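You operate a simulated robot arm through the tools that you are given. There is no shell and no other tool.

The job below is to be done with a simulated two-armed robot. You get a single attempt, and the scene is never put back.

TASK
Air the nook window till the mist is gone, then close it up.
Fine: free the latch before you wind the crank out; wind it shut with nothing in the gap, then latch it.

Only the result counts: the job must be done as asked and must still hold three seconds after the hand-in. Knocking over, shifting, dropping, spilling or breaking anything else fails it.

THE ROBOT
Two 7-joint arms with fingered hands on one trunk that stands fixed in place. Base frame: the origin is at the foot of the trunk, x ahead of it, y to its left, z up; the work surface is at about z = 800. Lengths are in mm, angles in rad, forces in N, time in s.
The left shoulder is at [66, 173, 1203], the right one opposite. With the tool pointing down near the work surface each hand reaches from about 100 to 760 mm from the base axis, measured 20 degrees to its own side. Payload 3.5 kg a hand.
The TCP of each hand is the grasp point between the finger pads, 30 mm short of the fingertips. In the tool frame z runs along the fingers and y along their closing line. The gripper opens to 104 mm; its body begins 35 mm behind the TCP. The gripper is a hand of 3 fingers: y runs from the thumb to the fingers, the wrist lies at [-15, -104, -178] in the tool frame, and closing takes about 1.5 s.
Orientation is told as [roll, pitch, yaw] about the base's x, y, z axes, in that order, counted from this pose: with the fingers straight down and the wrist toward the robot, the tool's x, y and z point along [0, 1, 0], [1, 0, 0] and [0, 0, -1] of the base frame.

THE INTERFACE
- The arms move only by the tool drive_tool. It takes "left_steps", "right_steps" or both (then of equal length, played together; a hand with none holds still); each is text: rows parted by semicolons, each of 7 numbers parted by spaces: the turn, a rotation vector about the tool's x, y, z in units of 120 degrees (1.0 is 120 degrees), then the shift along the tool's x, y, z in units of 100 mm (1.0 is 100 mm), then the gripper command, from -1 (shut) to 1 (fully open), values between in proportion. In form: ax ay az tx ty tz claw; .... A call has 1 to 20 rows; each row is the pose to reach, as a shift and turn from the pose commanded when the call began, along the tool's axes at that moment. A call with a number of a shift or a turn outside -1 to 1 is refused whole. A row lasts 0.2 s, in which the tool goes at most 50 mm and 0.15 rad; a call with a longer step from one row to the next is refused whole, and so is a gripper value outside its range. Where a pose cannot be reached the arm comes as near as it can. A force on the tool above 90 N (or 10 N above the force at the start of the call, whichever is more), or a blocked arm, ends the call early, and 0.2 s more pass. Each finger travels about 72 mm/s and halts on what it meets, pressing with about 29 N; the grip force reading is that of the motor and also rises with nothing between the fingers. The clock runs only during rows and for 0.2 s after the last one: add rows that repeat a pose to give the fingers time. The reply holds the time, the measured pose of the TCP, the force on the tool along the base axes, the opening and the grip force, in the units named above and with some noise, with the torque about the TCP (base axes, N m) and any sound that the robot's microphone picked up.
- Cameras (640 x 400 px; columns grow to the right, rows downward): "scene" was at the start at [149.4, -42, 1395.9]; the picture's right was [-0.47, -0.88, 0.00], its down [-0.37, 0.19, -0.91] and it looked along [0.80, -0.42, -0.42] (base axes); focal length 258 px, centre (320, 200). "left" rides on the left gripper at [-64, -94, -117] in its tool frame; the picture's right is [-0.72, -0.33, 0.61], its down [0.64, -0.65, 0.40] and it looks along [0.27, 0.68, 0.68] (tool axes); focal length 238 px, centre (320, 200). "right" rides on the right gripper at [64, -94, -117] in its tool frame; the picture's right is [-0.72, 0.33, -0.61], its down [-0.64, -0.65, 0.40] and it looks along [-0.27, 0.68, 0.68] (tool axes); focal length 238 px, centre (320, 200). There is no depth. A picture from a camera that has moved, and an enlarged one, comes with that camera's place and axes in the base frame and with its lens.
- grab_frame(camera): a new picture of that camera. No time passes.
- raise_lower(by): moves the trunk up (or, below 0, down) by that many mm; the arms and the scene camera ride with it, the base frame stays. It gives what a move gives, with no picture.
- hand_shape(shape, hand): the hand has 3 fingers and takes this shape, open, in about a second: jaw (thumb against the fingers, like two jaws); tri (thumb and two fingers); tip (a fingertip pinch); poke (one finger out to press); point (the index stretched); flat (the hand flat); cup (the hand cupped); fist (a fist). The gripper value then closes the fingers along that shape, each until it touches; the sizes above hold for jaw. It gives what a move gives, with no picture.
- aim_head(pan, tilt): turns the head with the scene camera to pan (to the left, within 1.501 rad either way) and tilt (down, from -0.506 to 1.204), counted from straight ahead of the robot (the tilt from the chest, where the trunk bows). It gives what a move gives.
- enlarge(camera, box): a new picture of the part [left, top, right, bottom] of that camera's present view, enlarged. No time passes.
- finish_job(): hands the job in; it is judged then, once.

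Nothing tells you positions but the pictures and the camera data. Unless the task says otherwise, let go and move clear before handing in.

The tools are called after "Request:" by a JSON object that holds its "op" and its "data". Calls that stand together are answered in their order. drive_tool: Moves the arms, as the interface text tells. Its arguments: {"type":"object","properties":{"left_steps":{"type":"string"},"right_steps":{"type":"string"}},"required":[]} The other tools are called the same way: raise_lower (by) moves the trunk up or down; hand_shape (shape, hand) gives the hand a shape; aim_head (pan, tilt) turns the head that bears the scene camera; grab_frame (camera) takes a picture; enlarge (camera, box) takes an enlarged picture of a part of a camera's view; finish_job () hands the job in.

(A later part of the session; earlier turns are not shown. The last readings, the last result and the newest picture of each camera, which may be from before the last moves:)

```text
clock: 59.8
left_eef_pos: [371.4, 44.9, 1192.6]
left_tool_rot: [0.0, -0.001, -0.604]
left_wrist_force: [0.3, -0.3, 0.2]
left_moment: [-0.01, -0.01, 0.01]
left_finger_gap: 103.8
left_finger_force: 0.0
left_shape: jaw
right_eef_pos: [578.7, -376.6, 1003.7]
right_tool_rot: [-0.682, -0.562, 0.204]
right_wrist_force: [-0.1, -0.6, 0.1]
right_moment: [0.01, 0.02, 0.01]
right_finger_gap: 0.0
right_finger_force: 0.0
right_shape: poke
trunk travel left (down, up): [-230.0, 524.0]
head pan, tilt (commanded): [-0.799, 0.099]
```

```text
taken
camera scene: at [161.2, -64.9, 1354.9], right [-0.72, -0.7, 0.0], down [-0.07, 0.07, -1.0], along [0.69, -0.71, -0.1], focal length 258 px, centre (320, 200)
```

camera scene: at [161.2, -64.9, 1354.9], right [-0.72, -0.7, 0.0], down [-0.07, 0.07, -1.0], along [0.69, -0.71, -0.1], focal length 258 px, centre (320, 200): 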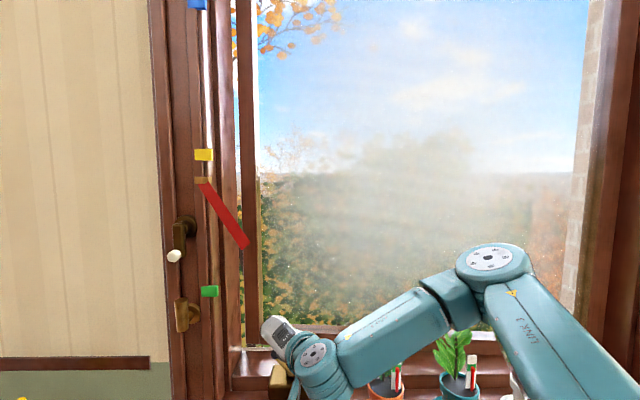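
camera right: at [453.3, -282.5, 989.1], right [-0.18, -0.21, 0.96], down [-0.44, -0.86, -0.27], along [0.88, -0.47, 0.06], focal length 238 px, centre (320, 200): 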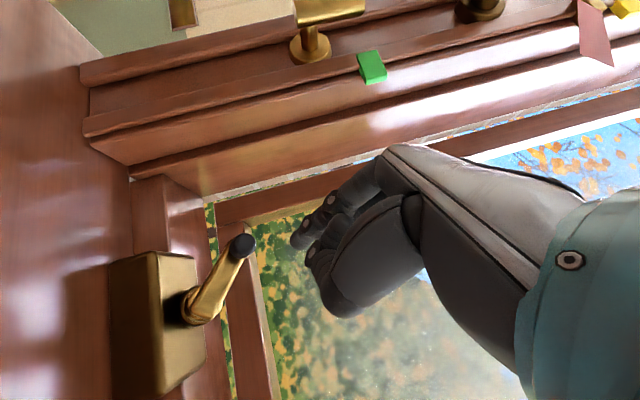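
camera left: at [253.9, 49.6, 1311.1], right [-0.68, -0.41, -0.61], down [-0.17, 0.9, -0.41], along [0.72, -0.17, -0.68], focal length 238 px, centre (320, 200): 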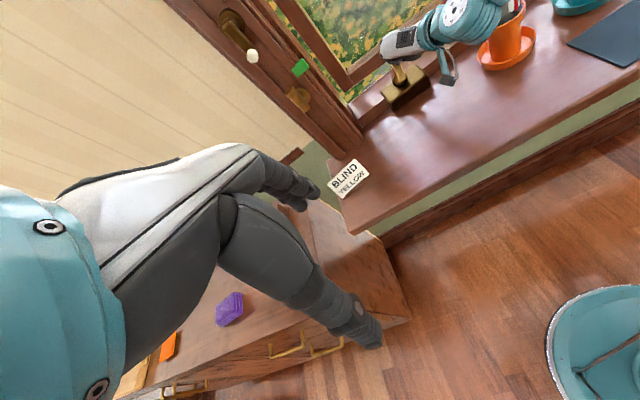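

The window faces the camera squarely now; the mist is still there, so I'll open wider. I'll realign the finger to the 37° axis and go to the trailing side of the knob, staying shallower this time.

Request:
{"op": "drive_tool", "data": {"right_steps": "-0.008 -0.008 0 0.12 -0.03 0.09 -1; -0.016 -0.016 0 0.24 -0.06 0.18 -1; -0.0236 -0.0236 0 0.36 -0.09 0.27 -1; -0.0236 -0.0236 0 0.466 -0.119 0.357 -1; -0.0236 -0.0236 0 0.466 -0.119 0.357 -1"}}

Request:
{"op": "enlarge", "data": {"camera": "right", "box": [200, 150, 400, 350]}}

Request:
{"op": "enlarge", "data": {"camera": "left", "box": [340, 30, 460, 120]}}

```text
clock: 61.0
left_eef_pos: [369.9, 46.2, 1192.5]
left_tool_rot: [-0.001, 0.0, -0.605]
left_wrist_force: [0.0, 0.3, -0.2]
left_moment: [0.0, 0.01, -0.01]
left_finger_gap: 103.7
left_finger_force: 0.2
left_shape: jaw
right_eef_pos: [594.7, -359.0, 949.8]
right_tool_rot: [-0.752, -0.601, 0.243]
right_wrist_force: [-0.4, -0.8, -0.1]
right_moment: [-0.01, 0.03, 0.01]
right_finger_gap: 0.0
right_finger_force: 0.0
right_shape: poke
trunk travel left (down, up): [-230.0, 524.0]
head pan, tilt (commanded): [-0.799, 0.099]
```

```text
2.00 times, centred on (300, 250) of right
camera zoom: at [465.6, -260.7, 930.0], right [-0.23, -0.17, 0.96], down [-0.42, -0.87, -0.25], along [0.88, -0.46, 0.13], focal length 477 px, centre (360, 100)
```

zoom: 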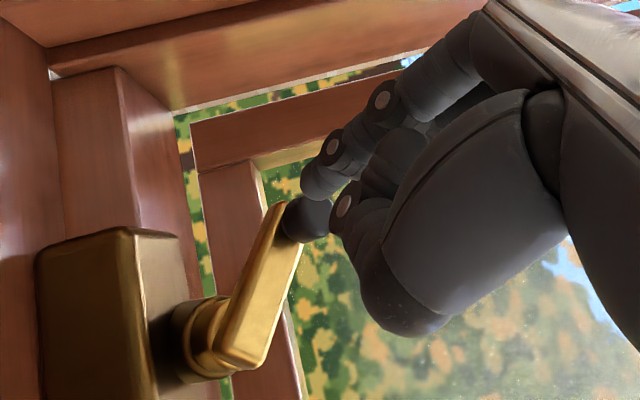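

```text
4.44 times, centred on (400, 75) of left
camera zoom: at [255.5, 45.0, 1311.1], right [-0.68, -0.41, -0.61], down [-0.17, 0.9, -0.4], along [0.71, -0.17, -0.68], focal length 1059 px, centre (-36, 756)
```

zoom: 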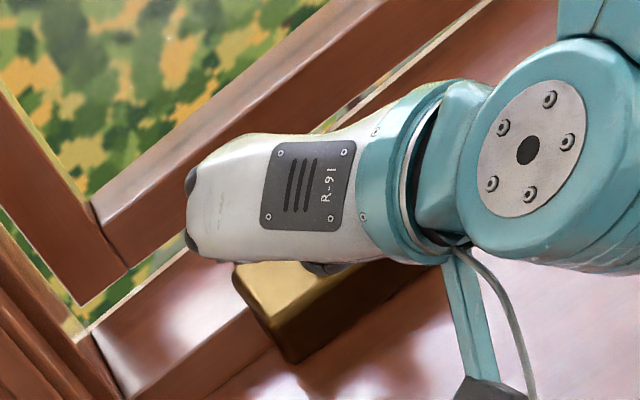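

The finger is positioned 6 mm off the trailing side of the knob. I'll insert it to a shallower depth.

Request:
{"op": "drive_tool", "data": {"right_steps": "0 0 0 0 0 0.15 -1; 0 0 0 0 0 0.3 -1; 0 0 0 0 0 0.44 -1; 0 0 0 0 0 0.44 -1"}}

Request:
{"op": "enlarge", "data": {"camera": "right", "box": [200, 150, 400, 350]}}

```text
clock: 62.0
left_eef_pos: [371.5, 43.5, 1191.3]
left_tool_rot: [0.001, 0.002, -0.606]
left_wrist_force: [0.3, 0.3, -0.2]
left_moment: [-0.02, -0.02, 0.02]
left_finger_gap: 103.9
left_finger_force: 0.1
left_shape: jaw
right_eef_pos: [620.9, -386.0, 921.2]
right_tool_rot: [-0.752, -0.599, 0.24]
right_wrist_force: [0.3, 0.5, 0.1]
right_moment: [0.0, -0.05, 0.02]
right_finger_gap: 0.1
right_finger_force: 0.0
right_shape: poke
trunk travel left (down, up): [-230.0, 524.0]
head pan, tilt (commanded): [-0.799, 0.099]
```

```text
2.00 times, centred on (300, 250) of right
camera zoom: at [492.2, -286.9, 901.7], right [-0.23, -0.16, 0.96], down [-0.42, -0.87, -0.25], along [0.88, -0.46, 0.13], focal length 477 px, centre (360, 100)
```

zoom: 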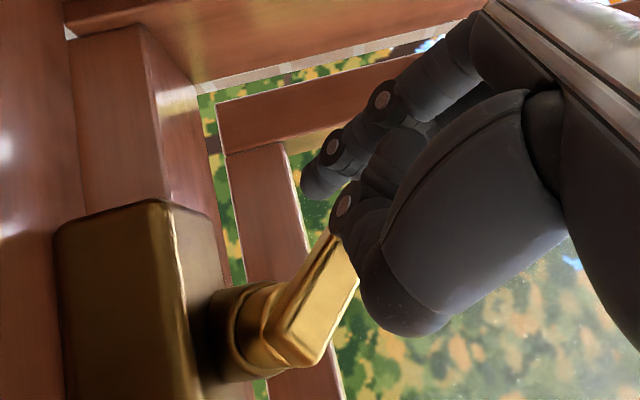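

The finger is beside the knob with no force. I'll push on clockwise in small steps and check the load.

Request:
{"op": "drive_tool", "data": {"right_steps": "0 0 0 -0.074 0.054 -0.02 -1; 0 0 0 -0.151 0.09 -0.02 -1; 0 0 0 -0.233 0.112 -0.02 -1; 0 0 0 -0.318 0.119 -0.02 -1; 0 0 0 -0.403 0.112 -0.02 -1"}}

Request:
{"op": "enlarge", "data": {"camera": "right", "box": [200, 150, 400, 350]}}

Request:
{"op": "enlarge", "data": {"camera": "left", "box": [340, 30, 460, 120]}}

```text
clock: 63.2
left_eef_pos: [370.4, 44.9, 1192.7]
left_tool_rot: [0.0, -0.001, -0.606]
left_wrist_force: [0.1, 0.4, 0.6]
left_moment: [0.01, -0.02, -0.02]
left_finger_gap: 103.6
left_finger_force: 0.2
left_shape: jaw
right_eef_pos: [621.4, -412.9, 953.9]
right_tool_rot: [-0.755, -0.6, 0.245]
right_wrist_force: [1.1, 1.6, 0.9]
right_moment: [0.03, 0.02, 0.06]
right_finger_gap: 0.0
right_finger_force: 0.0
right_shape: poke
trunk travel left (down, up): [-230.0, 524.0]
head pan, tilt (commanded): [-0.799, 0.099]
```

```text
2.00 times, centred on (300, 250) of right
camera zoom: at [491.2, -315.1, 934.2], right [-0.23, -0.16, 0.96], down [-0.42, -0.87, -0.25], along [0.88, -0.46, 0.13], focal length 477 px, centre (360, 100)
```

zoom: 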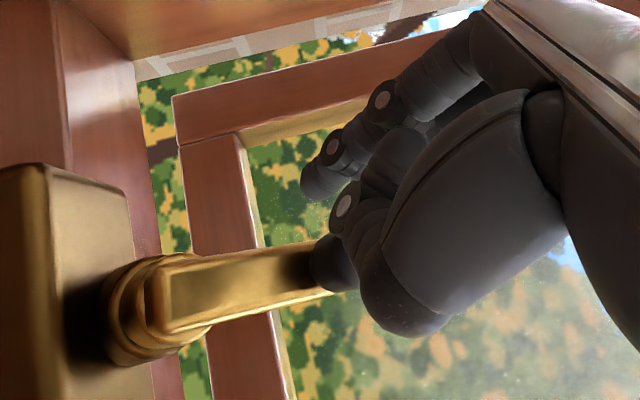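

```text
4.44 times, centred on (400, 75) of left
camera zoom: at [255.7, 45.2, 1311.1], right [-0.68, -0.41, -0.61], down [-0.17, 0.9, -0.4], along [0.71, -0.17, -0.68], focal length 1059 px, centre (-36, 756)
```

zoom: 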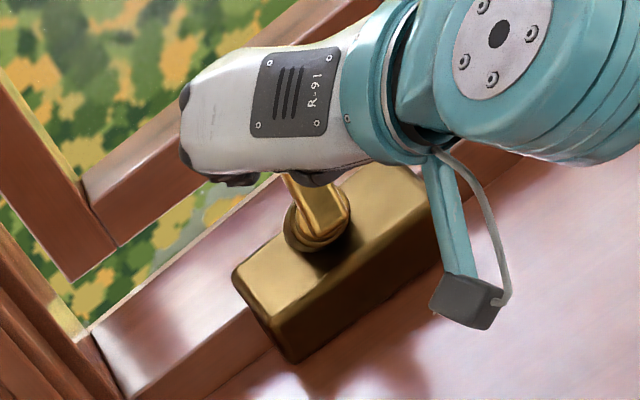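

Smooth now, about 2 N and the arm is near the top with the sash opening further. I'll continue over the top.

Request:
{"op": "drive_tool", "data": {"right_steps": "0 0 0 -0.083 -0.022 0 -1; 0 0 0 -0.16 -0.058 0 -1; 0 0 0 -0.23 -0.107 0 -1; 0 0 0 -0.291 -0.168 0 -1; 0 0 0 -0.339 -0.238 0 -1; 0 0 0 -0.375 -0.315 0 -1"}}

Request:
{"op": "enlarge", "data": {"camera": "right", "box": [200, 150, 400, 350]}}

Request:
{"op": "grab_frame", "data": {"camera": "scene"}}

```text
clock: 64.6
left_eef_pos: [370.5, 45.3, 1192.6]
left_tool_rot: [0.0, -0.001, -0.606]
left_wrist_force: [0.0, 0.4, -0.1]
left_moment: [0.03, -0.01, 0.0]
left_finger_gap: 103.6
left_finger_force: 0.0
left_shape: jaw
right_eef_pos: [587.5, -450.1, 956.4]
right_tool_rot: [-0.753, -0.598, 0.242]
right_wrist_force: [0.3, 0.4, 0.2]
right_moment: [0.02, -0.02, 0.03]
right_finger_gap: 0.2
right_finger_force: 0.1
right_shape: poke
trunk travel left (down, up): [-230.0, 524.0]
head pan, tilt (commanded): [-0.799, 0.099]
```

```text
2.00 times, centred on (300, 250) of right
camera zoom: at [457.7, -351.3, 936.8], right [-0.23, -0.16, 0.96], down [-0.42, -0.87, -0.25], along [0.88, -0.46, 0.13], focal length 477 px, centre (360, 100)
```

zoom: 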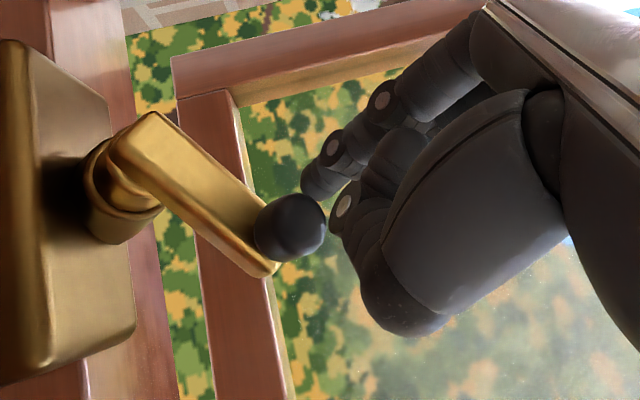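

```text
taken
camera scene: at [161.0, -65.0, 1354.9], right [-0.72, -0.7, 0.0], down [-0.07, 0.07, -1.0], along [0.69, -0.71, -0.1], focal length 258 px, centre (320, 200)
```

scene: 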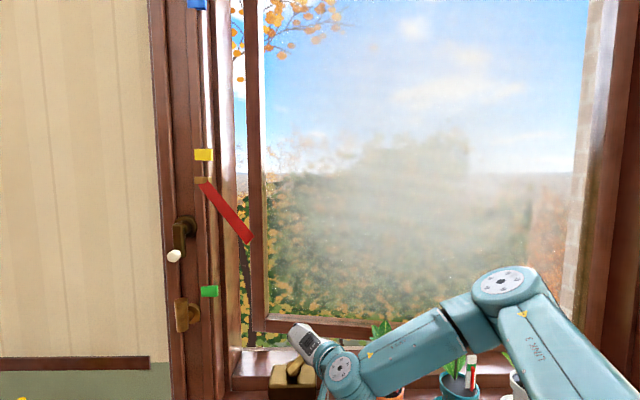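

The crank follows nicely and the sash is opening more. I'll continue down the right side of the circle.

Request:
{"op": "drive_tool", "data": {"right_steps": "0 0 0 -0.022 -0.083 0 -1; 0 0 0 -0.029 -0.168 0 -1; 0 0 0 -0.022 -0.252 0 -1; 0 0 0 0 -0.335 0 -1; 0 0 0 0.036 -0.412 0 -1; 0 0 0 0.085 -0.482 0 -1; 0 0 0 0.146 -0.543 0 -1; 0 0 0 0.216 -0.592 0 -1"}}

Request:
{"op": "enlarge", "data": {"camera": "right", "box": [200, 150, 400, 350]}}

Request:
{"op": "grab_frame", "data": {"camera": "scene"}}

Request:
{"op": "grab_frame", "data": {"camera": "left"}}

```text
clock: 66.4
left_eef_pos: [370.0, 44.9, 1191.8]
left_tool_rot: [0.0, 0.0, -0.605]
left_wrist_force: [-0.3, -0.2, 0.7]
left_moment: [0.02, 0.01, 0.01]
left_finger_gap: 104.0
left_finger_force: 0.1
left_shape: jaw
right_eef_pos: [544.6, -443.9, 910.4]
right_tool_rot: [-0.752, -0.599, 0.243]
right_wrist_force: [0.0, -1.0, 0.5]
right_moment: [-0.01, 0.0, 0.0]
right_finger_gap: 0.3
right_finger_force: 0.0
right_shape: poke
trunk travel left (down, up): [-230.0, 524.0]
head pan, tilt (commanded): [-0.799, 0.099]
```

```text
2.00 times, centred on (300, 250) of right
camera zoom: at [415.0, -345.9, 891.1], right [-0.23, -0.17, 0.96], down [-0.42, -0.87, -0.25], along [0.88, -0.46, 0.13], focal length 477 px, centre (360, 100)
```

zoom: 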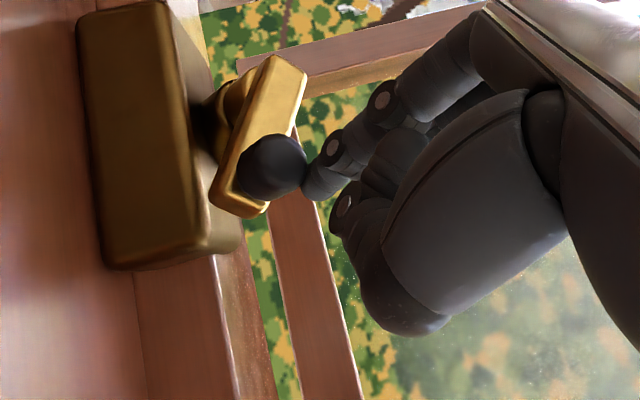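

```text
taken
camera scene: at [161.2, -64.9, 1354.8], right [-0.72, -0.7, 0.0], down [-0.07, 0.07, -1.0], along [0.69, -0.71, -0.1], focal length 258 px, centre (320, 200)
```

scene: 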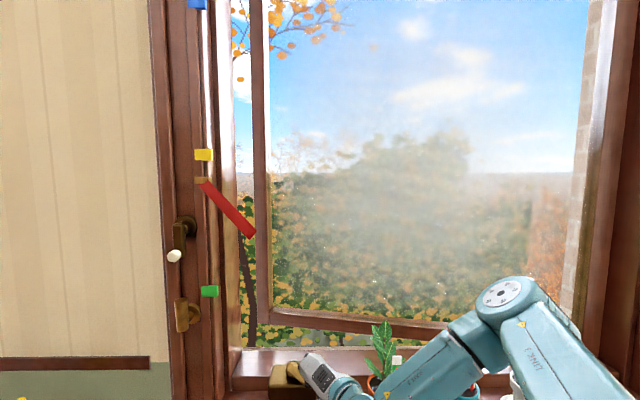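

```text
taken
camera left: at [255.7, 45.0, 1311.0], right [-0.68, -0.41, -0.61], down [-0.17, 0.9, -0.4], along [0.71, -0.17, -0.68], focal length 238 px, centre (320, 200)
```

left: 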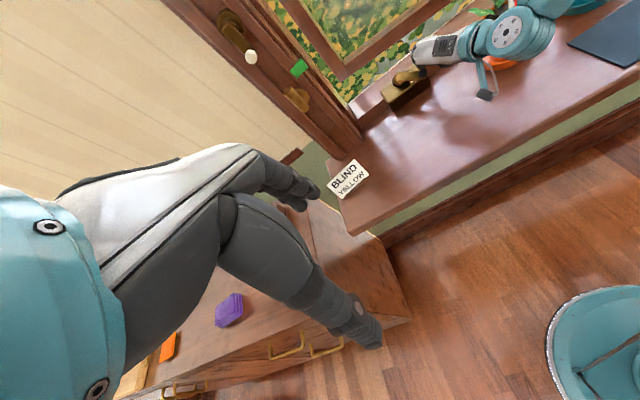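

The mist looks thinner already. I'll hold here a few seconds to see how quickly it clears at this opening.

Request:
{"op": "drive_tool", "data": {"right_steps": "0 0 0 0 0 0 -1; 0 0 0 0 0 0 -1; 0 0 0 0 0 0 -1; 0 0 0 0 0 0 -1; 0 0 0 0 0 0 -1; 0 0 0 0 0 0 -1; 0 0 0 0 0 0 -1; 0 0 0 0 0 0 -1; 0 0 0 0 0 0 -1; 0 0 0 0 0 0 -1; 0 0 0 0 0 0 -1; 0 0 0 0 0 0 -1; 0 0 0 0 0 0 -1; 0 0 0 0 0 0 -1; 0 0 0 0 0 0 -1; 0 0 0 0 0 0 -1; 0 0 0 0 0 0 -1; 0 0 0 0 0 0 -1; 0 0 0 0 0 0 -1; 0 0 0 0 0 0 -1"}}

Request:
{"op": "grab_frame", "data": {"camera": "scene"}}

```text
clock: 70.6
left_eef_pos: [371.5, 44.9, 1194.0]
left_tool_rot: [0.0, 0.002, -0.605]
left_wrist_force: [-0.4, 0.2, -0.2]
left_moment: [0.0, 0.0, 0.01]
left_finger_gap: 103.6
left_finger_force: 0.1
left_shape: jaw
right_eef_pos: [543.4, -444.3, 910.9]
right_tool_rot: [-0.754, -0.6, 0.244]
right_wrist_force: [-0.4, 1.1, -0.1]
right_moment: [0.03, -0.01, 0.03]
right_finger_gap: 0.1
right_finger_force: 0.1
right_shape: poke
trunk travel left (down, up): [-230.0, 524.0]
head pan, tilt (commanded): [-0.799, 0.099]
```

```text
taken
camera scene: at [161.2, -64.9, 1354.9], right [-0.72, -0.7, 0.0], down [-0.07, 0.07, -1.0], along [0.69, -0.71, -0.1], focal length 258 px, centre (320, 200)
```

scene: 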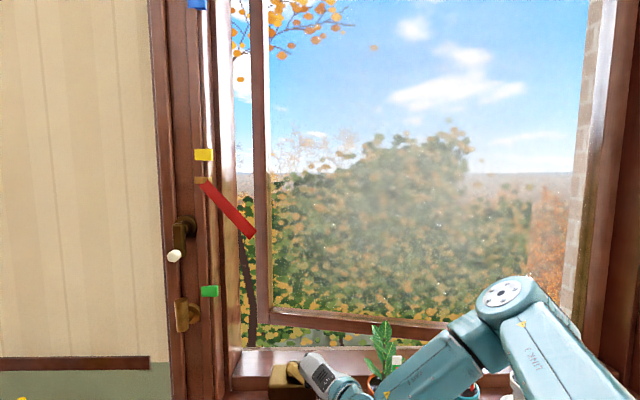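

The mist is clearing well at this opening, so no more winding is needed. I'll keep waiting.

Request:
{"op": "drive_tool", "data": {"right_steps": "0 0 0 0 0 0 -1; 0 0 0 0 0 0 -1; 0 0 0 0 0 0 -1; 0 0 0 0 0 0 -1; 0 0 0 0 0 0 -1; 0 0 0 0 0 0 -1; 0 0 0 0 0 0 -1; 0 0 0 0 0 0 -1; 0 0 0 0 0 0 -1; 0 0 0 0 0 0 -1; 0 0 0 0 0 0 -1; 0 0 0 0 0 0 -1; 0 0 0 0 0 0 -1; 0 0 0 0 0 0 -1; 0 0 0 0 0 0 -1; 0 0 0 0 0 0 -1; 0 0 0 0 0 0 -1; 0 0 0 0 0 0 -1; 0 0 0 0 0 0 -1; 0 0 0 0 0 0 -1"}}

Request:
{"op": "grab_frame", "data": {"camera": "scene"}}

Request:
{"op": "drive_tool", "data": {"right_steps": "0 0 0 0 0 0 -1; 0 0 0 0 0 0 -1; 0 0 0 0 0 0 -1; 0 0 0 0 0 0 -1; 0 0 0 0 0 0 -1; 0 0 0 0 0 0 -1; 0 0 0 0 0 0 -1; 0 0 0 0 0 0 -1; 0 0 0 0 0 0 -1; 0 0 0 0 0 0 -1; 0 0 0 0 0 0 -1; 0 0 0 0 0 0 -1; 0 0 0 0 0 0 -1; 0 0 0 0 0 0 -1; 0 0 0 0 0 0 -1; 0 0 0 0 0 0 -1; 0 0 0 0 0 0 -1; 0 0 0 0 0 0 -1; 0 0 0 0 0 0 -1; 0 0 0 0 0 0 -1"}}

Request:
{"op": "grab_frame", "data": {"camera": "scene"}}

```text
clock: 74.8
left_eef_pos: [370.3, 45.1, 1194.6]
left_tool_rot: [-0.001, 0.0, -0.605]
left_wrist_force: [0.3, 0.0, -0.6]
left_moment: [0.0, 0.02, 0.04]
left_finger_gap: 103.6
left_finger_force: 0.1
left_shape: jaw
right_eef_pos: [544.7, -445.4, 911.9]
right_tool_rot: [-0.751, -0.6, 0.243]
right_wrist_force: [0.1, -0.6, 0.5]
right_moment: [0.03, 0.01, 0.02]
right_finger_gap: 0.1
right_finger_force: 0.0
right_shape: poke
trunk travel left (down, up): [-230.0, 524.0]
head pan, tilt (commanded): [-0.799, 0.099]
```

```text
taken
camera scene: at [161.2, -64.9, 1354.9], right [-0.72, -0.7, 0.0], down [-0.07, 0.07, -1.0], along [0.69, -0.71, -0.1], focal length 258 px, centre (320, 200)
```

scene: 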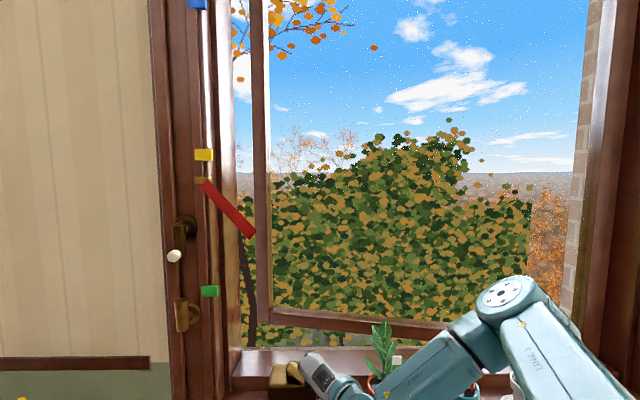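

```text
clock: 79.0
left_eef_pos: [371.0, 45.3, 1192.4]
left_tool_rot: [0.0, 0.001, -0.605]
left_wrist_force: [-0.5, 0.1, -0.2]
left_moment: [-0.01, 0.02, 0.0]
left_finger_gap: 103.7
left_finger_force: 0.0
left_shape: jaw
right_eef_pos: [544.4, -444.5, 911.5]
right_tool_rot: [-0.753, -0.6, 0.243]
right_wrist_force: [0.2, 0.9, -0.1]
right_moment: [0.02, 0.02, -0.02]
right_finger_gap: 0.1
right_finger_force: 0.1
right_shape: poke
trunk travel left (down, up): [-230.0, 524.0]
head pan, tilt (commanded): [-0.799, 0.099]
```

```text
taken
camera scene: at [161.2, -64.9, 1354.9], right [-0.72, -0.7, 0.0], down [-0.07, 0.07, -1.0], along [0.69, -0.71, -0.1], focal length 258 px, centre (320, 200)
```

scene: 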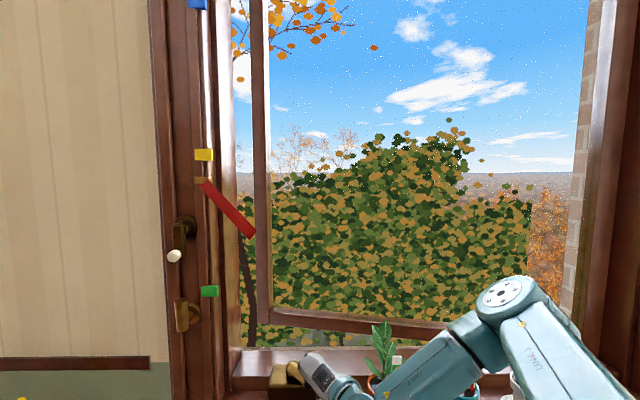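

The mist is gone. Before closing I need to see whether the red ribbon reaches into the gap, so I'll look at it closely.

Request:
{"op": "enlarge", "data": {"camera": "scene", "box": [180, 130, 300, 260]}}

Request:
{"op": "enlarge", "data": {"camera": "scene", "box": [170, 0, 350, 180]}}

Request:
{"op": "enlarge", "data": {"camera": "left", "box": [190, 0, 400, 130]}}

Request:
{"op": "grab_frame", "data": {"camera": "right"}}

```text
3.08 times, centred on (240, 195) of scene
camera zoom: at [161.2, -64.9, 1354.9], right [-0.72, -0.7, 0.0], down [-0.07, 0.07, -1.0], along [0.69, -0.71, -0.1], focal length 795 px, centre (566, 215)
```

zoom: 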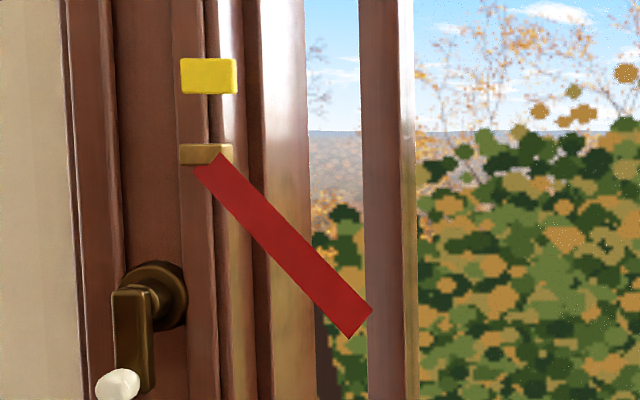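

```text
2.22 times, centred on (260, 90) of scene
camera zoom: at [161.2, -64.9, 1354.9], right [-0.72, -0.7, 0.0], down [-0.07, 0.07, -1.0], along [0.69, -0.71, -0.1], focal length 574 px, centre (453, 444)
```

zoom: 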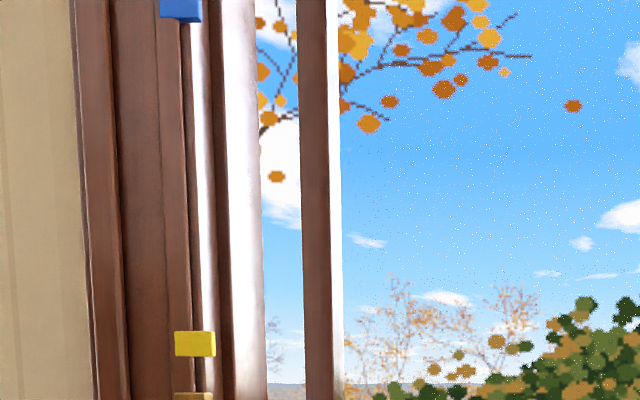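

```text
3.05 times, centred on (295, 65) of left
camera zoom: at [255.6, 45.0, 1311.1], right [-0.68, -0.41, -0.61], down [-0.17, 0.9, -0.4], along [0.71, -0.17, -0.68], focal length 726 px, centre (396, 611)
```

zoom: 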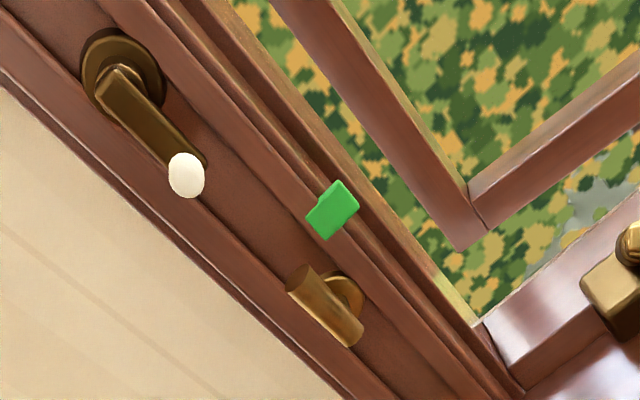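

```text
taken
camera right: at [415.3, -345.9, 891.5], right [-0.23, -0.17, 0.96], down [-0.42, -0.87, -0.25], along [0.88, -0.46, 0.13], focal length 238 px, centre (320, 200)
```

right: 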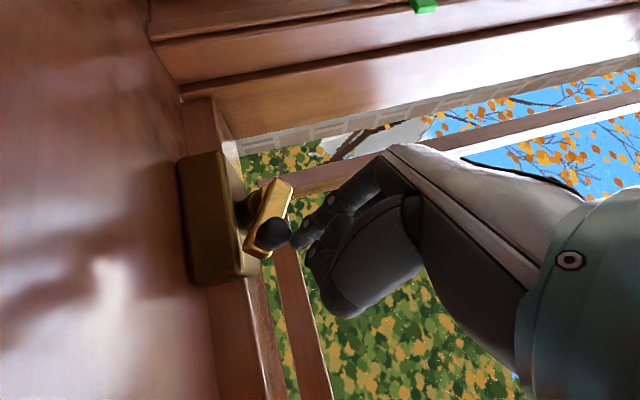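

The ribbon swings toward the opening. To judge its depth I'll tilt the left hand's camera up for a second view of it.

Request:
{"op": "drive_tool", "data": {"left_steps": "-0.06 0 0 0 0 0 1; -0.12 0 0 0 0 0 1; -0.18 0 0 0 0 0 1; -0.24 0 0 0 0 0 1; -0.3 0 0 0 0 0 1"}}

Request:
{"op": "grab_frame", "data": {"camera": "left"}}

Request:
{"op": "grab_frame", "data": {"camera": "scene"}}

```text
clock: 80.2
left_eef_pos: [386.9, 35.7, 1209.9]
left_tool_rot: [0.0, -0.625, -0.605]
left_wrist_force: [-0.3, -0.5, -0.3]
left_moment: [-0.01, 0.02, 0.0]
left_finger_gap: 103.6
left_finger_force: 0.0
left_shape: jaw
left hand out of reach, approached as far as the arm can: row 5
right_eef_pos: [544.9, -443.5, 911.5]
right_tool_rot: [-0.753, -0.599, 0.243]
right_wrist_force: [-0.1, 0.4, -0.6]
right_moment: [-0.03, 0.02, 0.04]
right_finger_gap: 0.2
right_finger_force: 0.1
right_shape: poke
trunk travel left (down, up): [-230.0, 524.0]
head pan, tilt (commanded): [-0.799, 0.099]
```

```text
taken
camera left: at [229.3, 65.2, 1250.0], right [-0.33, -0.65, -0.69], down [0.13, 0.69, -0.71], along [0.94, -0.32, -0.15], focal length 238 px, centre (320, 200)
```

left: 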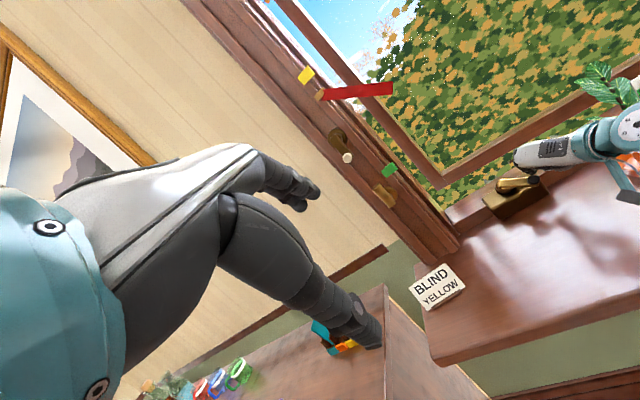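

```text
taken
camera scene: at [161.3, -64.9, 1354.8], right [-0.72, -0.7, 0.0], down [-0.07, 0.07, -0.99], along [0.69, -0.71, -0.1], focal length 258 px, centre (320, 200)
```

scene: 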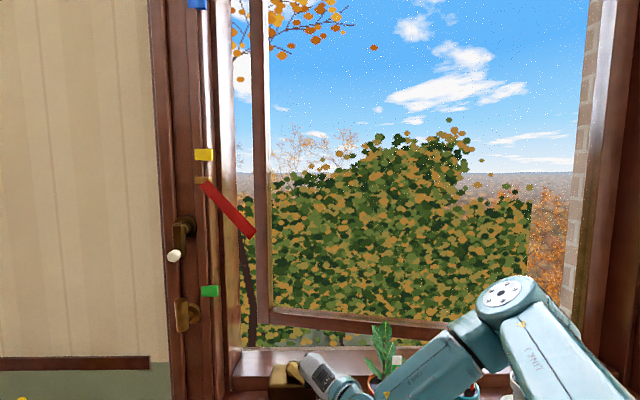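

The ribbon's end is at about o≈634, w≈-188, so the breeze blows it into the room and it is not in the gap; the gap looks empty. To wind shut I'll lift the finger out and go around to the other side of the knob.

Request:
{"op": "drive_tool", "data": {"right_steps": "0 0 0 0 0 -0.2 -1; 0 0 0 0 0 -0.42 -1; 0 0 0 0.17 0.0 -0.42 -1; 0 0 0 0.34 0.01 -0.42 -1; 0 0 0 0.53 0.02 -0.42 -1; 0 0 0 0.53 0.02 -0.42 -1"}}

Request:
{"op": "enlarge", "data": {"camera": "right", "box": [200, 150, 400, 350]}}

Request:
{"op": "enlarge", "data": {"camera": "left", "box": [300, 40, 420, 140]}}

```text
clock: 81.6
left_eef_pos: [386.8, 35.9, 1209.6]
left_tool_rot: [-0.001, -0.625, -0.606]
left_wrist_force: [0.5, 0.2, 0.3]
left_moment: [0.01, 0.01, 0.0]
left_finger_gap: 103.5
left_finger_force: 0.1
left_shape: jaw
right_eef_pos: [531.7, -377.0, 906.7]
right_tool_rot: [-0.751, -0.6, 0.242]
right_wrist_force: [0.6, 1.4, -0.6]
right_moment: [-0.01, -0.01, -0.01]
right_finger_gap: 0.0
right_finger_force: 0.0
right_shape: poke
trunk travel left (down, up): [-230.0, 524.0]
head pan, tilt (commanded): [-0.799, 0.099]
```

```text
2.00 times, centred on (300, 250) of right
camera zoom: at [403.3, -279.3, 887.8], right [-0.23, -0.17, 0.96], down [-0.42, -0.87, -0.25], along [0.88, -0.46, 0.13], focal length 477 px, centre (360, 100)
```

zoom: 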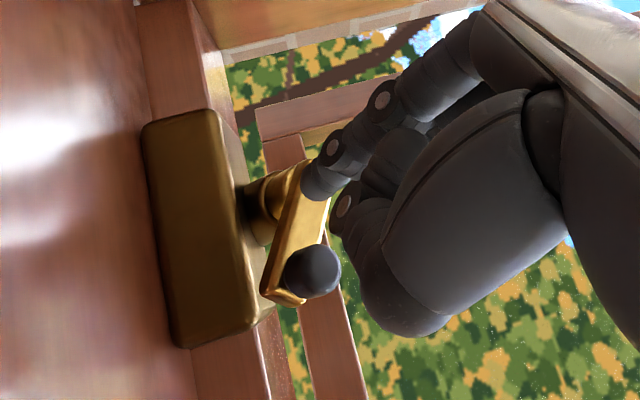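

```text
4.00 times, centred on (360, 90) of left
camera zoom: at [229.2, 65.2, 1250.1], right [-0.33, -0.65, -0.69], down [0.12, 0.69, -0.71], along [0.94, -0.32, -0.15], focal length 953 px, centre (160, 640)
```

zoom: 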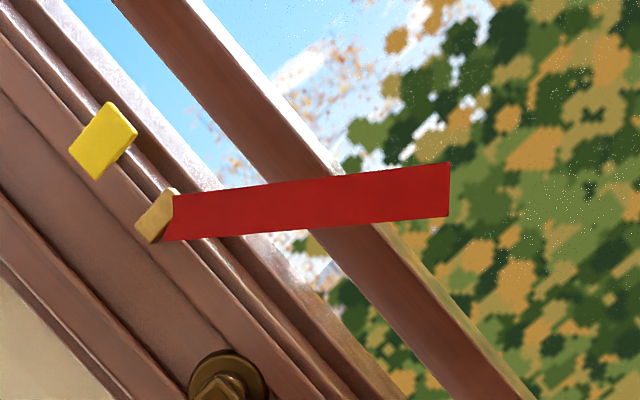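

The ribbon passes on the room side of the sash, so it is clear. The finger is now below-left of the knob; I'll lower it to depth there.

Request:
{"op": "drive_tool", "data": {"right_steps": "0 0 0 0 0 0.15 -1; 0 0 0 0 0 0.3 -1; 0 0 0 0 0 0.43 -1; 0 0 0 0 0 0.43 -1"}}

Request:
{"op": "enlarge", "data": {"camera": "right", "box": [200, 150, 400, 350]}}

```text
clock: 82.6
left_eef_pos: [385.8, 36.6, 1209.1]
left_tool_rot: [-0.001, -0.626, -0.607]
left_wrist_force: [-0.5, -0.8, 0.9]
left_moment: [-0.03, -0.04, 0.02]
left_finger_gap: 103.5
left_finger_force: 0.0
left_shape: jaw
right_eef_pos: [556.7, -403.3, 881.4]
right_tool_rot: [-0.752, -0.6, 0.244]
right_wrist_force: [0.1, -0.3, 0.6]
right_moment: [0.01, -0.03, -0.02]
right_finger_gap: 0.1
right_finger_force: 0.0
right_shape: poke
trunk travel left (down, up): [-230.0, 524.0]
head pan, tilt (commanded): [-0.799, 0.099]
```

```text
2.00 times, centred on (300, 250) of right
camera zoom: at [427.9, -303.7, 862.1], right [-0.23, -0.17, 0.96], down [-0.42, -0.87, -0.25], along [0.88, -0.46, 0.13], focal length 477 px, centre (360, 100)
```

zoom: 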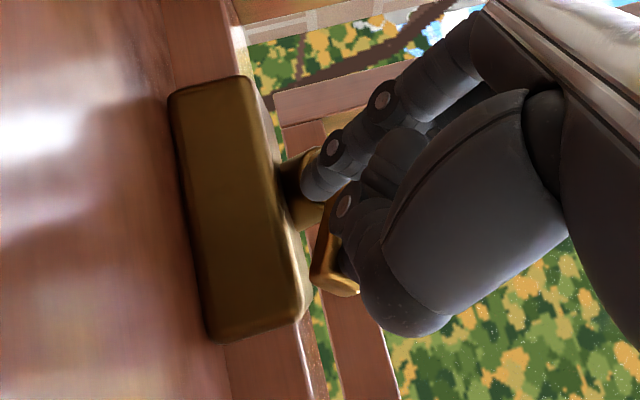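

The finger is in at the right depth on the other side. I'll start winding shut (counter-clockwise) in small steps and check the load.

Request:
{"op": "drive_tool", "data": {"right_steps": "0 0 0 -0.066 -0.05 0 -1; 0 0 0 -0.148 -0.08 0 -1; 0 0 0 -0.233 -0.095 0 -1; 0 0 0 -0.321 -0.095 0 -1"}}

Request:
{"op": "enlarge", "data": {"camera": "right", "box": [200, 150, 400, 350]}}

Request:
{"op": "grab_frame", "data": {"camera": "scene"}}

```text
clock: 83.6
left_eef_pos: [385.1, 36.5, 1209.4]
left_tool_rot: [-0.001, -0.625, -0.605]
left_wrist_force: [-0.3, -0.3, 0.7]
left_moment: [0.0, 0.01, -0.01]
left_finger_gap: 103.4
left_finger_force: 0.2
left_shape: jaw
right_eef_pos: [542.9, -428.8, 895.6]
right_tool_rot: [-0.755, -0.599, 0.245]
right_wrist_force: [-0.6, 2.0, 0.3]
right_moment: [-0.05, -0.01, 0.0]
right_finger_gap: 0.2
right_finger_force: 0.2
right_shape: poke
trunk travel left (down, up): [-230.0, 524.0]
head pan, tilt (commanded): [-0.799, 0.099]
```

```text
2.00 times, centred on (300, 250) of right
camera zoom: at [413.3, -331.1, 875.6], right [-0.23, -0.16, 0.96], down [-0.42, -0.87, -0.25], along [0.88, -0.46, 0.13], focal length 477 px, centre (360, 100)
```

zoom: 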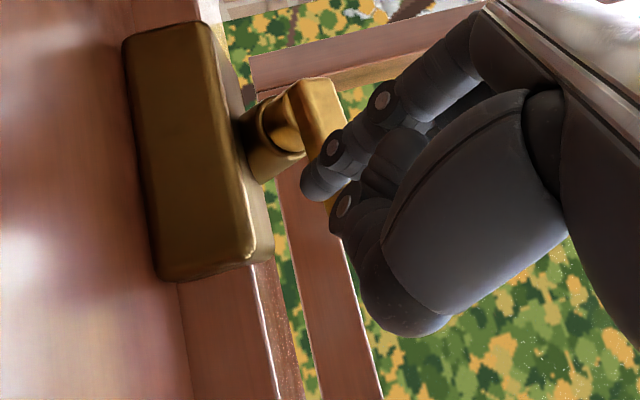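

```text
taken
camera scene: at [160.9, -64.6, 1355.0], right [-0.72, -0.7, 0.0], down [-0.07, 0.07, -1.0], along [0.69, -0.71, -0.1], focal length 258 px, centre (320, 200)
```

scene: 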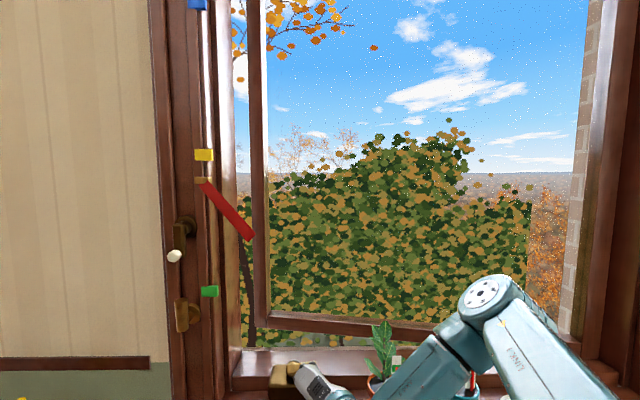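

Closing works with about 2 N. I'll continue counter-clockwise up the right side.

Request:
{"op": "drive_tool", "data": {"right_steps": "0 0 0 -0.086 0.015 0 -1; 0 0 0 -0.168 0.045 0 -1; 0 0 0 -0.243 0.088 0 -1; 0 0 0 -0.31 0.144 0 -1; 0 0 0 -0.366 0.211 0 -1; 0 0 0 -0.409 0.286 0 -1; 0 0 0 -0.439 0.368 0 -1; 0 0 0 -0.454 0.454 0 -1"}}

Request:
{"op": "enlarge", "data": {"camera": "right", "box": [200, 150, 400, 350]}}

Request:
{"op": "grab_frame", "data": {"camera": "scene"}}

```text
clock: 85.4
left_eef_pos: [386.2, 36.0, 1209.3]
left_tool_rot: [-0.001, -0.625, -0.605]
left_wrist_force: [-0.7, -0.2, 0.2]
left_moment: [0.02, 0.0, -0.02]
left_finger_gap: 103.5
left_finger_force: 0.2
left_shape: jaw
right_eef_pos: [569.6, -455.5, 945.7]
right_tool_rot: [-0.753, -0.599, 0.243]
right_wrist_force: [-0.7, 0.1, -0.9]
right_moment: [0.03, 0.02, -0.01]
right_finger_gap: 0.0
right_finger_force: 0.0
right_shape: poke
trunk travel left (down, up): [-230.0, 524.0]
head pan, tilt (commanded): [-0.799, 0.099]
```

```text
2.00 times, centred on (300, 250) of right
camera zoom: at [440.5, -358.5, 925.9], right [-0.23, -0.17, 0.96], down [-0.42, -0.87, -0.25], along [0.88, -0.46, 0.13], focal length 477 px, centre (360, 100)
```

zoom: 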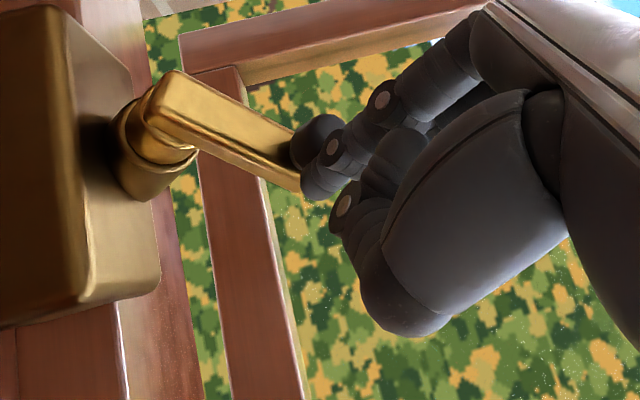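

```text
taken
camera scene: at [161.2, -64.8, 1354.9], right [-0.72, -0.7, 0.0], down [-0.07, 0.07, -1.0], along [0.69, -0.71, -0.1], focal length 258 px, centre (320, 200)
```

scene: 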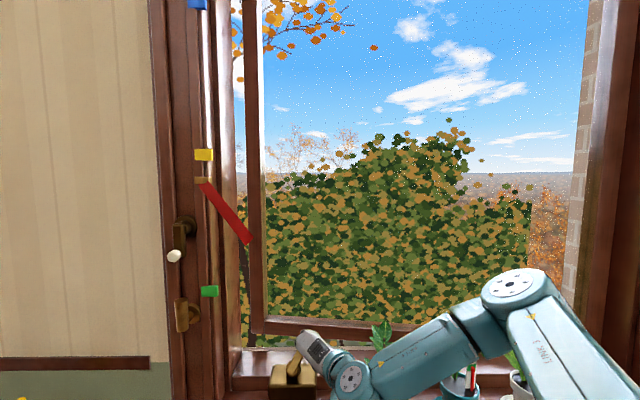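

The crank is coming back over the top and the sash is closing. I'll continue across the top to the left side.

Request:
{"op": "drive_tool", "data": {"right_steps": "0 0 0 0 0.088 0 -1; 0 0 0 0.015 0.173 0 -1; 0 0 0 0.045 0.255 0 -1; 0 0 0 0.088 0.33 0 -1; 0 0 0 0.144 0.397 0 -1; 0 0 0 0.211 0.453 0 -1; 0 0 0 0.286 0.497 0 -1; 0 0 0 0.368 0.527 0 -1"}}

Request:
{"op": "enlarge", "data": {"camera": "right", "box": [200, 150, 400, 350]}}

Request:
{"op": "grab_frame", "data": {"camera": "scene"}}

Request:
{"op": "enlarge", "data": {"camera": "left", "box": [300, 40, 420, 140]}}

```text
clock: 87.2
left_eef_pos: [385.4, 36.8, 1207.9]
left_tool_rot: [0.001, -0.625, -0.606]
left_wrist_force: [0.0, -0.4, -0.6]
left_moment: [0.0, 0.02, -0.02]
left_finger_gap: 103.9
left_finger_force: 0.1
left_shape: jaw
right_eef_pos: [621.0, -416.3, 954.1]
right_tool_rot: [-0.754, -0.599, 0.243]
right_wrist_force: [-0.2, 0.4, 0.8]
right_moment: [0.01, 0.01, -0.02]
right_finger_gap: 0.2
right_finger_force: 0.2
right_shape: poke
trunk travel left (down, up): [-230.0, 524.0]
head pan, tilt (commanded): [-0.799, 0.099]
```

```text
2.00 times, centred on (300, 250) of right
camera zoom: at [490.4, -318.1, 935.1], right [-0.23, -0.16, 0.96], down [-0.42, -0.87, -0.25], along [0.88, -0.46, 0.13], focal length 477 px, centre (360, 100)
```

zoom: 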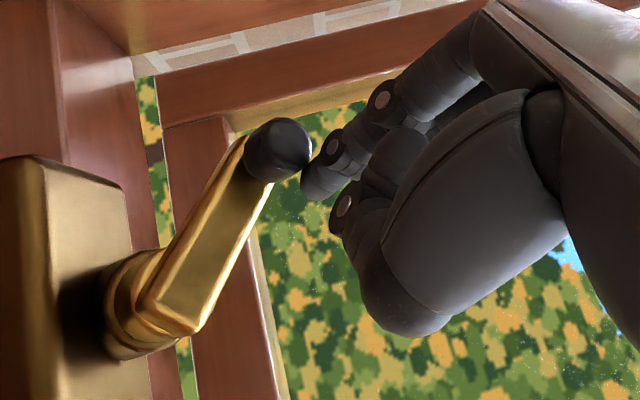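

```text
taken
camera scene: at [161.3, -64.8, 1354.8], right [-0.72, -0.7, 0.0], down [-0.07, 0.07, -1.0], along [0.69, -0.71, -0.1], focal length 258 px, centre (320, 200)
```

scene: 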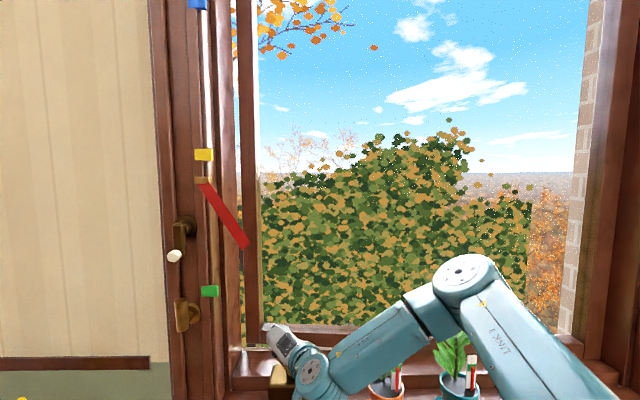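

```text
4.00 times, centred on (360, 90) of left
camera zoom: at [229.5, 65.3, 1250.0], right [-0.33, -0.65, -0.69], down [0.12, 0.69, -0.71], along [0.94, -0.32, -0.15], focal length 953 px, centre (160, 640)
```

zoom: 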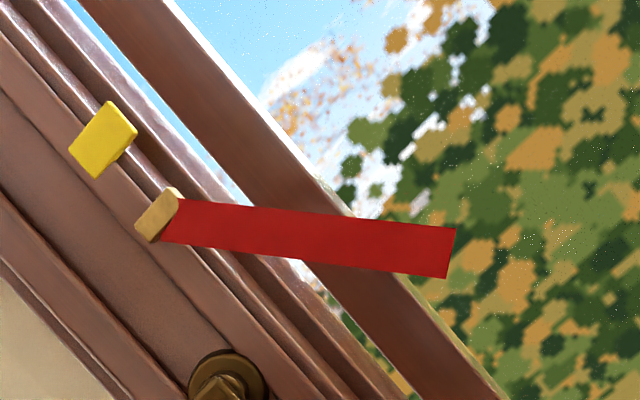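

The sash is about a third open and the gap is clear; the ribbon keeps swinging back on the room side. I'll continue down the left side.

Request:
{"op": "drive_tool", "data": {"right_steps": "0 0 0 0.086 0.015 0 -1; 0 0 0 0.173 0.015 0 -1; 0 0 0 0.259 0 0 -1; 0 0 0 0.341 -0.03 0 -1; 0 0 0 0.416 -0.074 0 -1; 0 0 0 0.483 -0.129 0 -1; 0 0 0 0.539 -0.197 0 -1; 0 0 0 0.583 -0.271 0 -1"}}

Request:
{"op": "enlarge", "data": {"camera": "right", "box": [200, 150, 400, 350]}}

Request:
{"op": "grab_frame", "data": {"camera": "scene"}}

Request:
{"op": "enlarge", "data": {"camera": "left", "box": [300, 40, 420, 140]}}

```text
clock: 89.0
left_eef_pos: [385.7, 35.8, 1208.7]
left_tool_rot: [0.001, -0.626, -0.606]
left_wrist_force: [-0.3, 0.2, 0.4]
left_moment: [-0.02, 0.01, 0.0]
left_finger_gap: 103.9
left_finger_force: 0.0
left_shape: jaw
right_eef_pos: [608.8, -374.8, 905.8]
right_tool_rot: [-0.752, -0.598, 0.242]
right_wrist_force: [0.3, -0.4, 1.0]
right_moment: [-0.02, -0.01, -0.02]
right_finger_gap: 0.1
right_finger_force: 0.0
right_shape: poke
trunk travel left (down, up): [-230.0, 524.0]
head pan, tilt (commanded): [-0.799, 0.099]
```

```text
2.00 times, centred on (300, 250) of right
camera zoom: at [480.2, -276.2, 886.9], right [-0.23, -0.17, 0.96], down [-0.42, -0.87, -0.25], along [0.88, -0.46, 0.13], focal length 477 px, centre (360, 100)
```

zoom: 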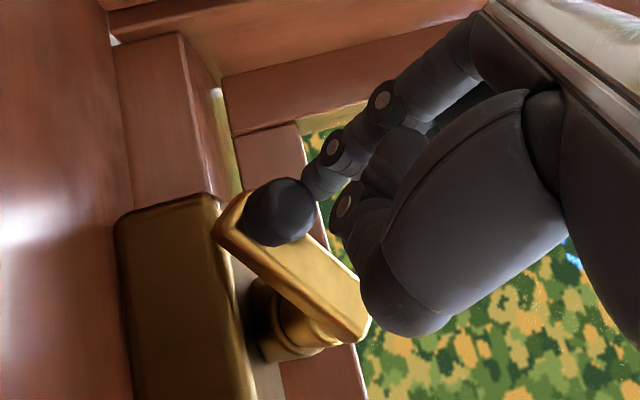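

```text
taken
camera scene: at [161.3, -64.8, 1354.8], right [-0.72, -0.7, 0.0], down [-0.07, 0.07, -1.0], along [0.69, -0.71, -0.1], focal length 258 px, centre (320, 200)
```

scene: 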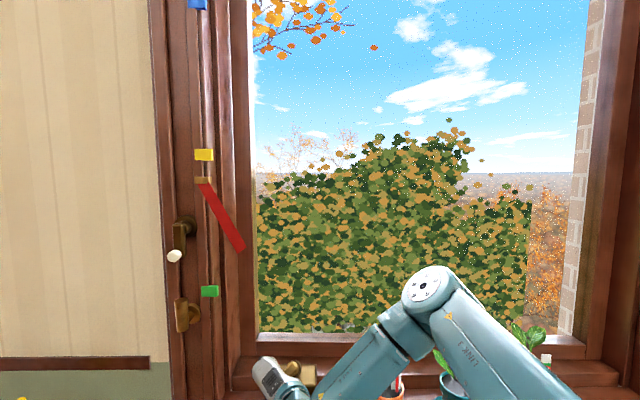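

```text
4.00 times, centred on (360, 90) of left
camera zoom: at [229.4, 65.3, 1250.0], right [-0.33, -0.65, -0.69], down [0.12, 0.69, -0.71], along [0.94, -0.32, -0.15], focal length 953 px, centre (160, 640)
```

zoom: 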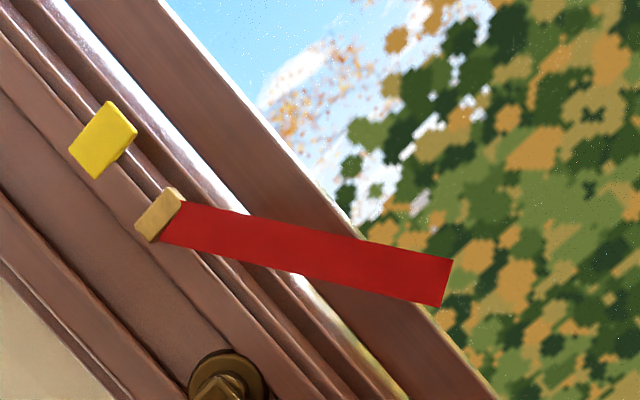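

The sash is nearly closed. I'll go on toward the bottom more slowly and watch the force.

Request:
{"op": "drive_tool", "data": {"right_steps": "0 0 0 0.016 -0.041 0 -1; 0 0 0 0.03 -0.082 0 -1; 0 0 0 0.039 -0.125 0 -1; 0 0 0 0.045 -0.168 0 -1; 0 0 0 0.047 -0.212 0 -1; 0 0 0 0.045 -0.255 0 -1; 0 0 0 0.03 -0.341 0 -1"}}

Request:
{"op": "enlarge", "data": {"camera": "right", "box": [200, 150, 400, 350]}}

Request:
{"op": "grab_frame", "data": {"camera": "scene"}}

Request:
{"op": "enlarge", "data": {"camera": "left", "box": [300, 40, 420, 140]}}

```text
clock: 90.6
left_eef_pos: [384.7, 36.0, 1210.0]
left_tool_rot: [0.001, -0.626, -0.604]
left_wrist_force: [-0.1, -0.2, 0.3]
left_moment: [0.06, 0.0, -0.01]
left_finger_gap: 103.9
left_finger_force: 0.1
left_shape: jaw
right_eef_pos: [583.0, -380.4, 885.7]
right_tool_rot: [-0.752, -0.6, 0.242]
right_wrist_force: [1.2, -0.1, 1.3]
right_moment: [-0.03, -0.04, 0.0]
right_finger_gap: 0.0
right_finger_force: 0.0
right_shape: poke
trunk travel left (down, up): [-230.0, 524.0]
head pan, tilt (commanded): [-0.799, 0.099]
```

```text
2.00 times, centred on (300, 250) of right
camera zoom: at [453.9, -281.2, 866.3], right [-0.23, -0.17, 0.96], down [-0.42, -0.87, -0.25], along [0.88, -0.46, 0.13], focal length 477 px, centre (360, 100)
```

zoom: 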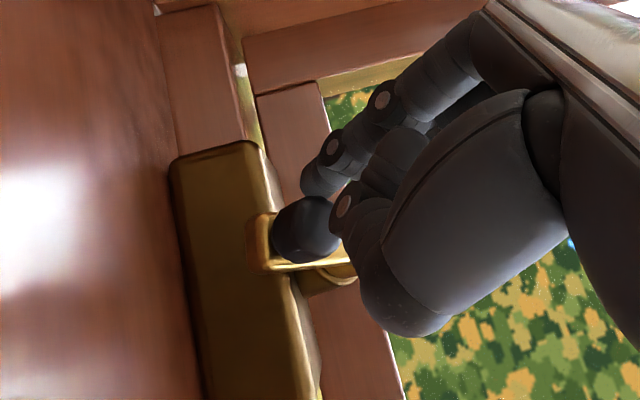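

```text
taken
camera scene: at [161.1, -64.9, 1354.8], right [-0.72, -0.7, 0.0], down [-0.07, 0.07, -1.0], along [0.69, -0.71, -0.1], focal length 258 px, centre (320, 200)
```

scene: 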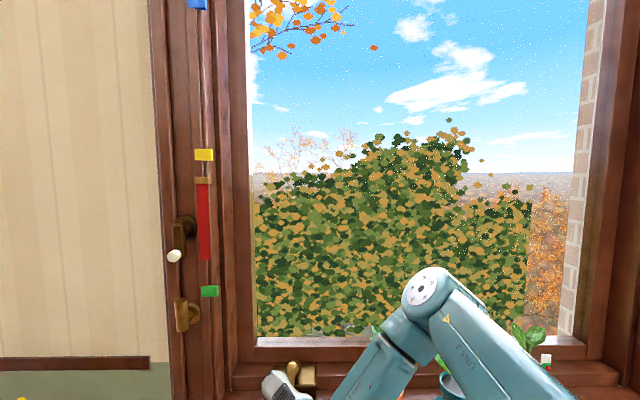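

```text
4.00 times, centred on (360, 90) of left
camera zoom: at [229.3, 65.2, 1250.1], right [-0.33, -0.65, -0.69], down [0.12, 0.69, -0.71], along [0.94, -0.32, -0.15], focal length 953 px, centre (160, 640)
```

zoom: 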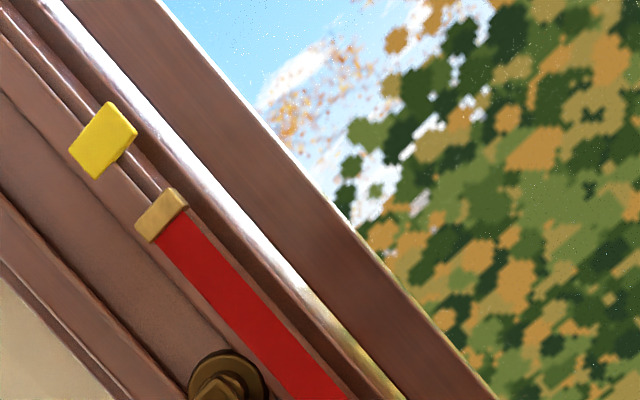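

The ribbon hangs straight again and the crank is almost at its starting position. I'll press on gently until it meets the closed stop.

Request:
{"op": "drive_tool", "data": {"right_steps": "0 0 0 -0.008 -0.025 0 -1; 0 0 0 -0.018 -0.05 0 -1; 0 0 0 -0.028 -0.075 0 -1; 0 0 0 -0.04 -0.1 0 -1"}}

Request:
{"op": "enlarge", "data": {"camera": "right", "box": [200, 150, 400, 350]}}

```text
clock: 91.6
left_eef_pos: [386.3, 35.9, 1208.8]
left_tool_rot: [-0.004, -0.625, -0.606]
left_wrist_force: [-0.4, 0.5, -0.2]
left_moment: [-0.03, -0.03, 0.02]
left_finger_gap: 103.8
left_finger_force: 0.1
left_shape: jaw
right_eef_pos: [574.3, -382.7, 883.2]
right_tool_rot: [-0.754, -0.601, 0.246]
right_wrist_force: [7.3, 1.6, 5.1]
right_moment: [0.0, -0.17, 0.07]
right_finger_gap: 0.1
right_finger_force: 0.0
right_shape: poke
trunk travel left (down, up): [-230.0, 524.0]
head pan, tilt (commanded): [-0.799, 0.099]
```

```text
2.00 times, centred on (300, 250) of right
camera zoom: at [446.2, -285.4, 863.3], right [-0.23, -0.17, 0.96], down [-0.42, -0.87, -0.25], along [0.88, -0.46, 0.13], focal length 477 px, centre (360, 100)
```

zoom: 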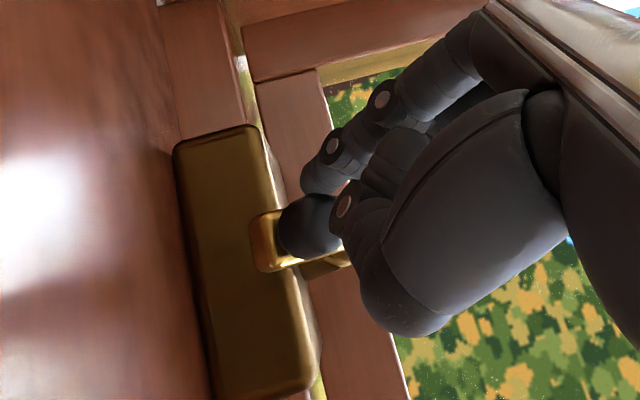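

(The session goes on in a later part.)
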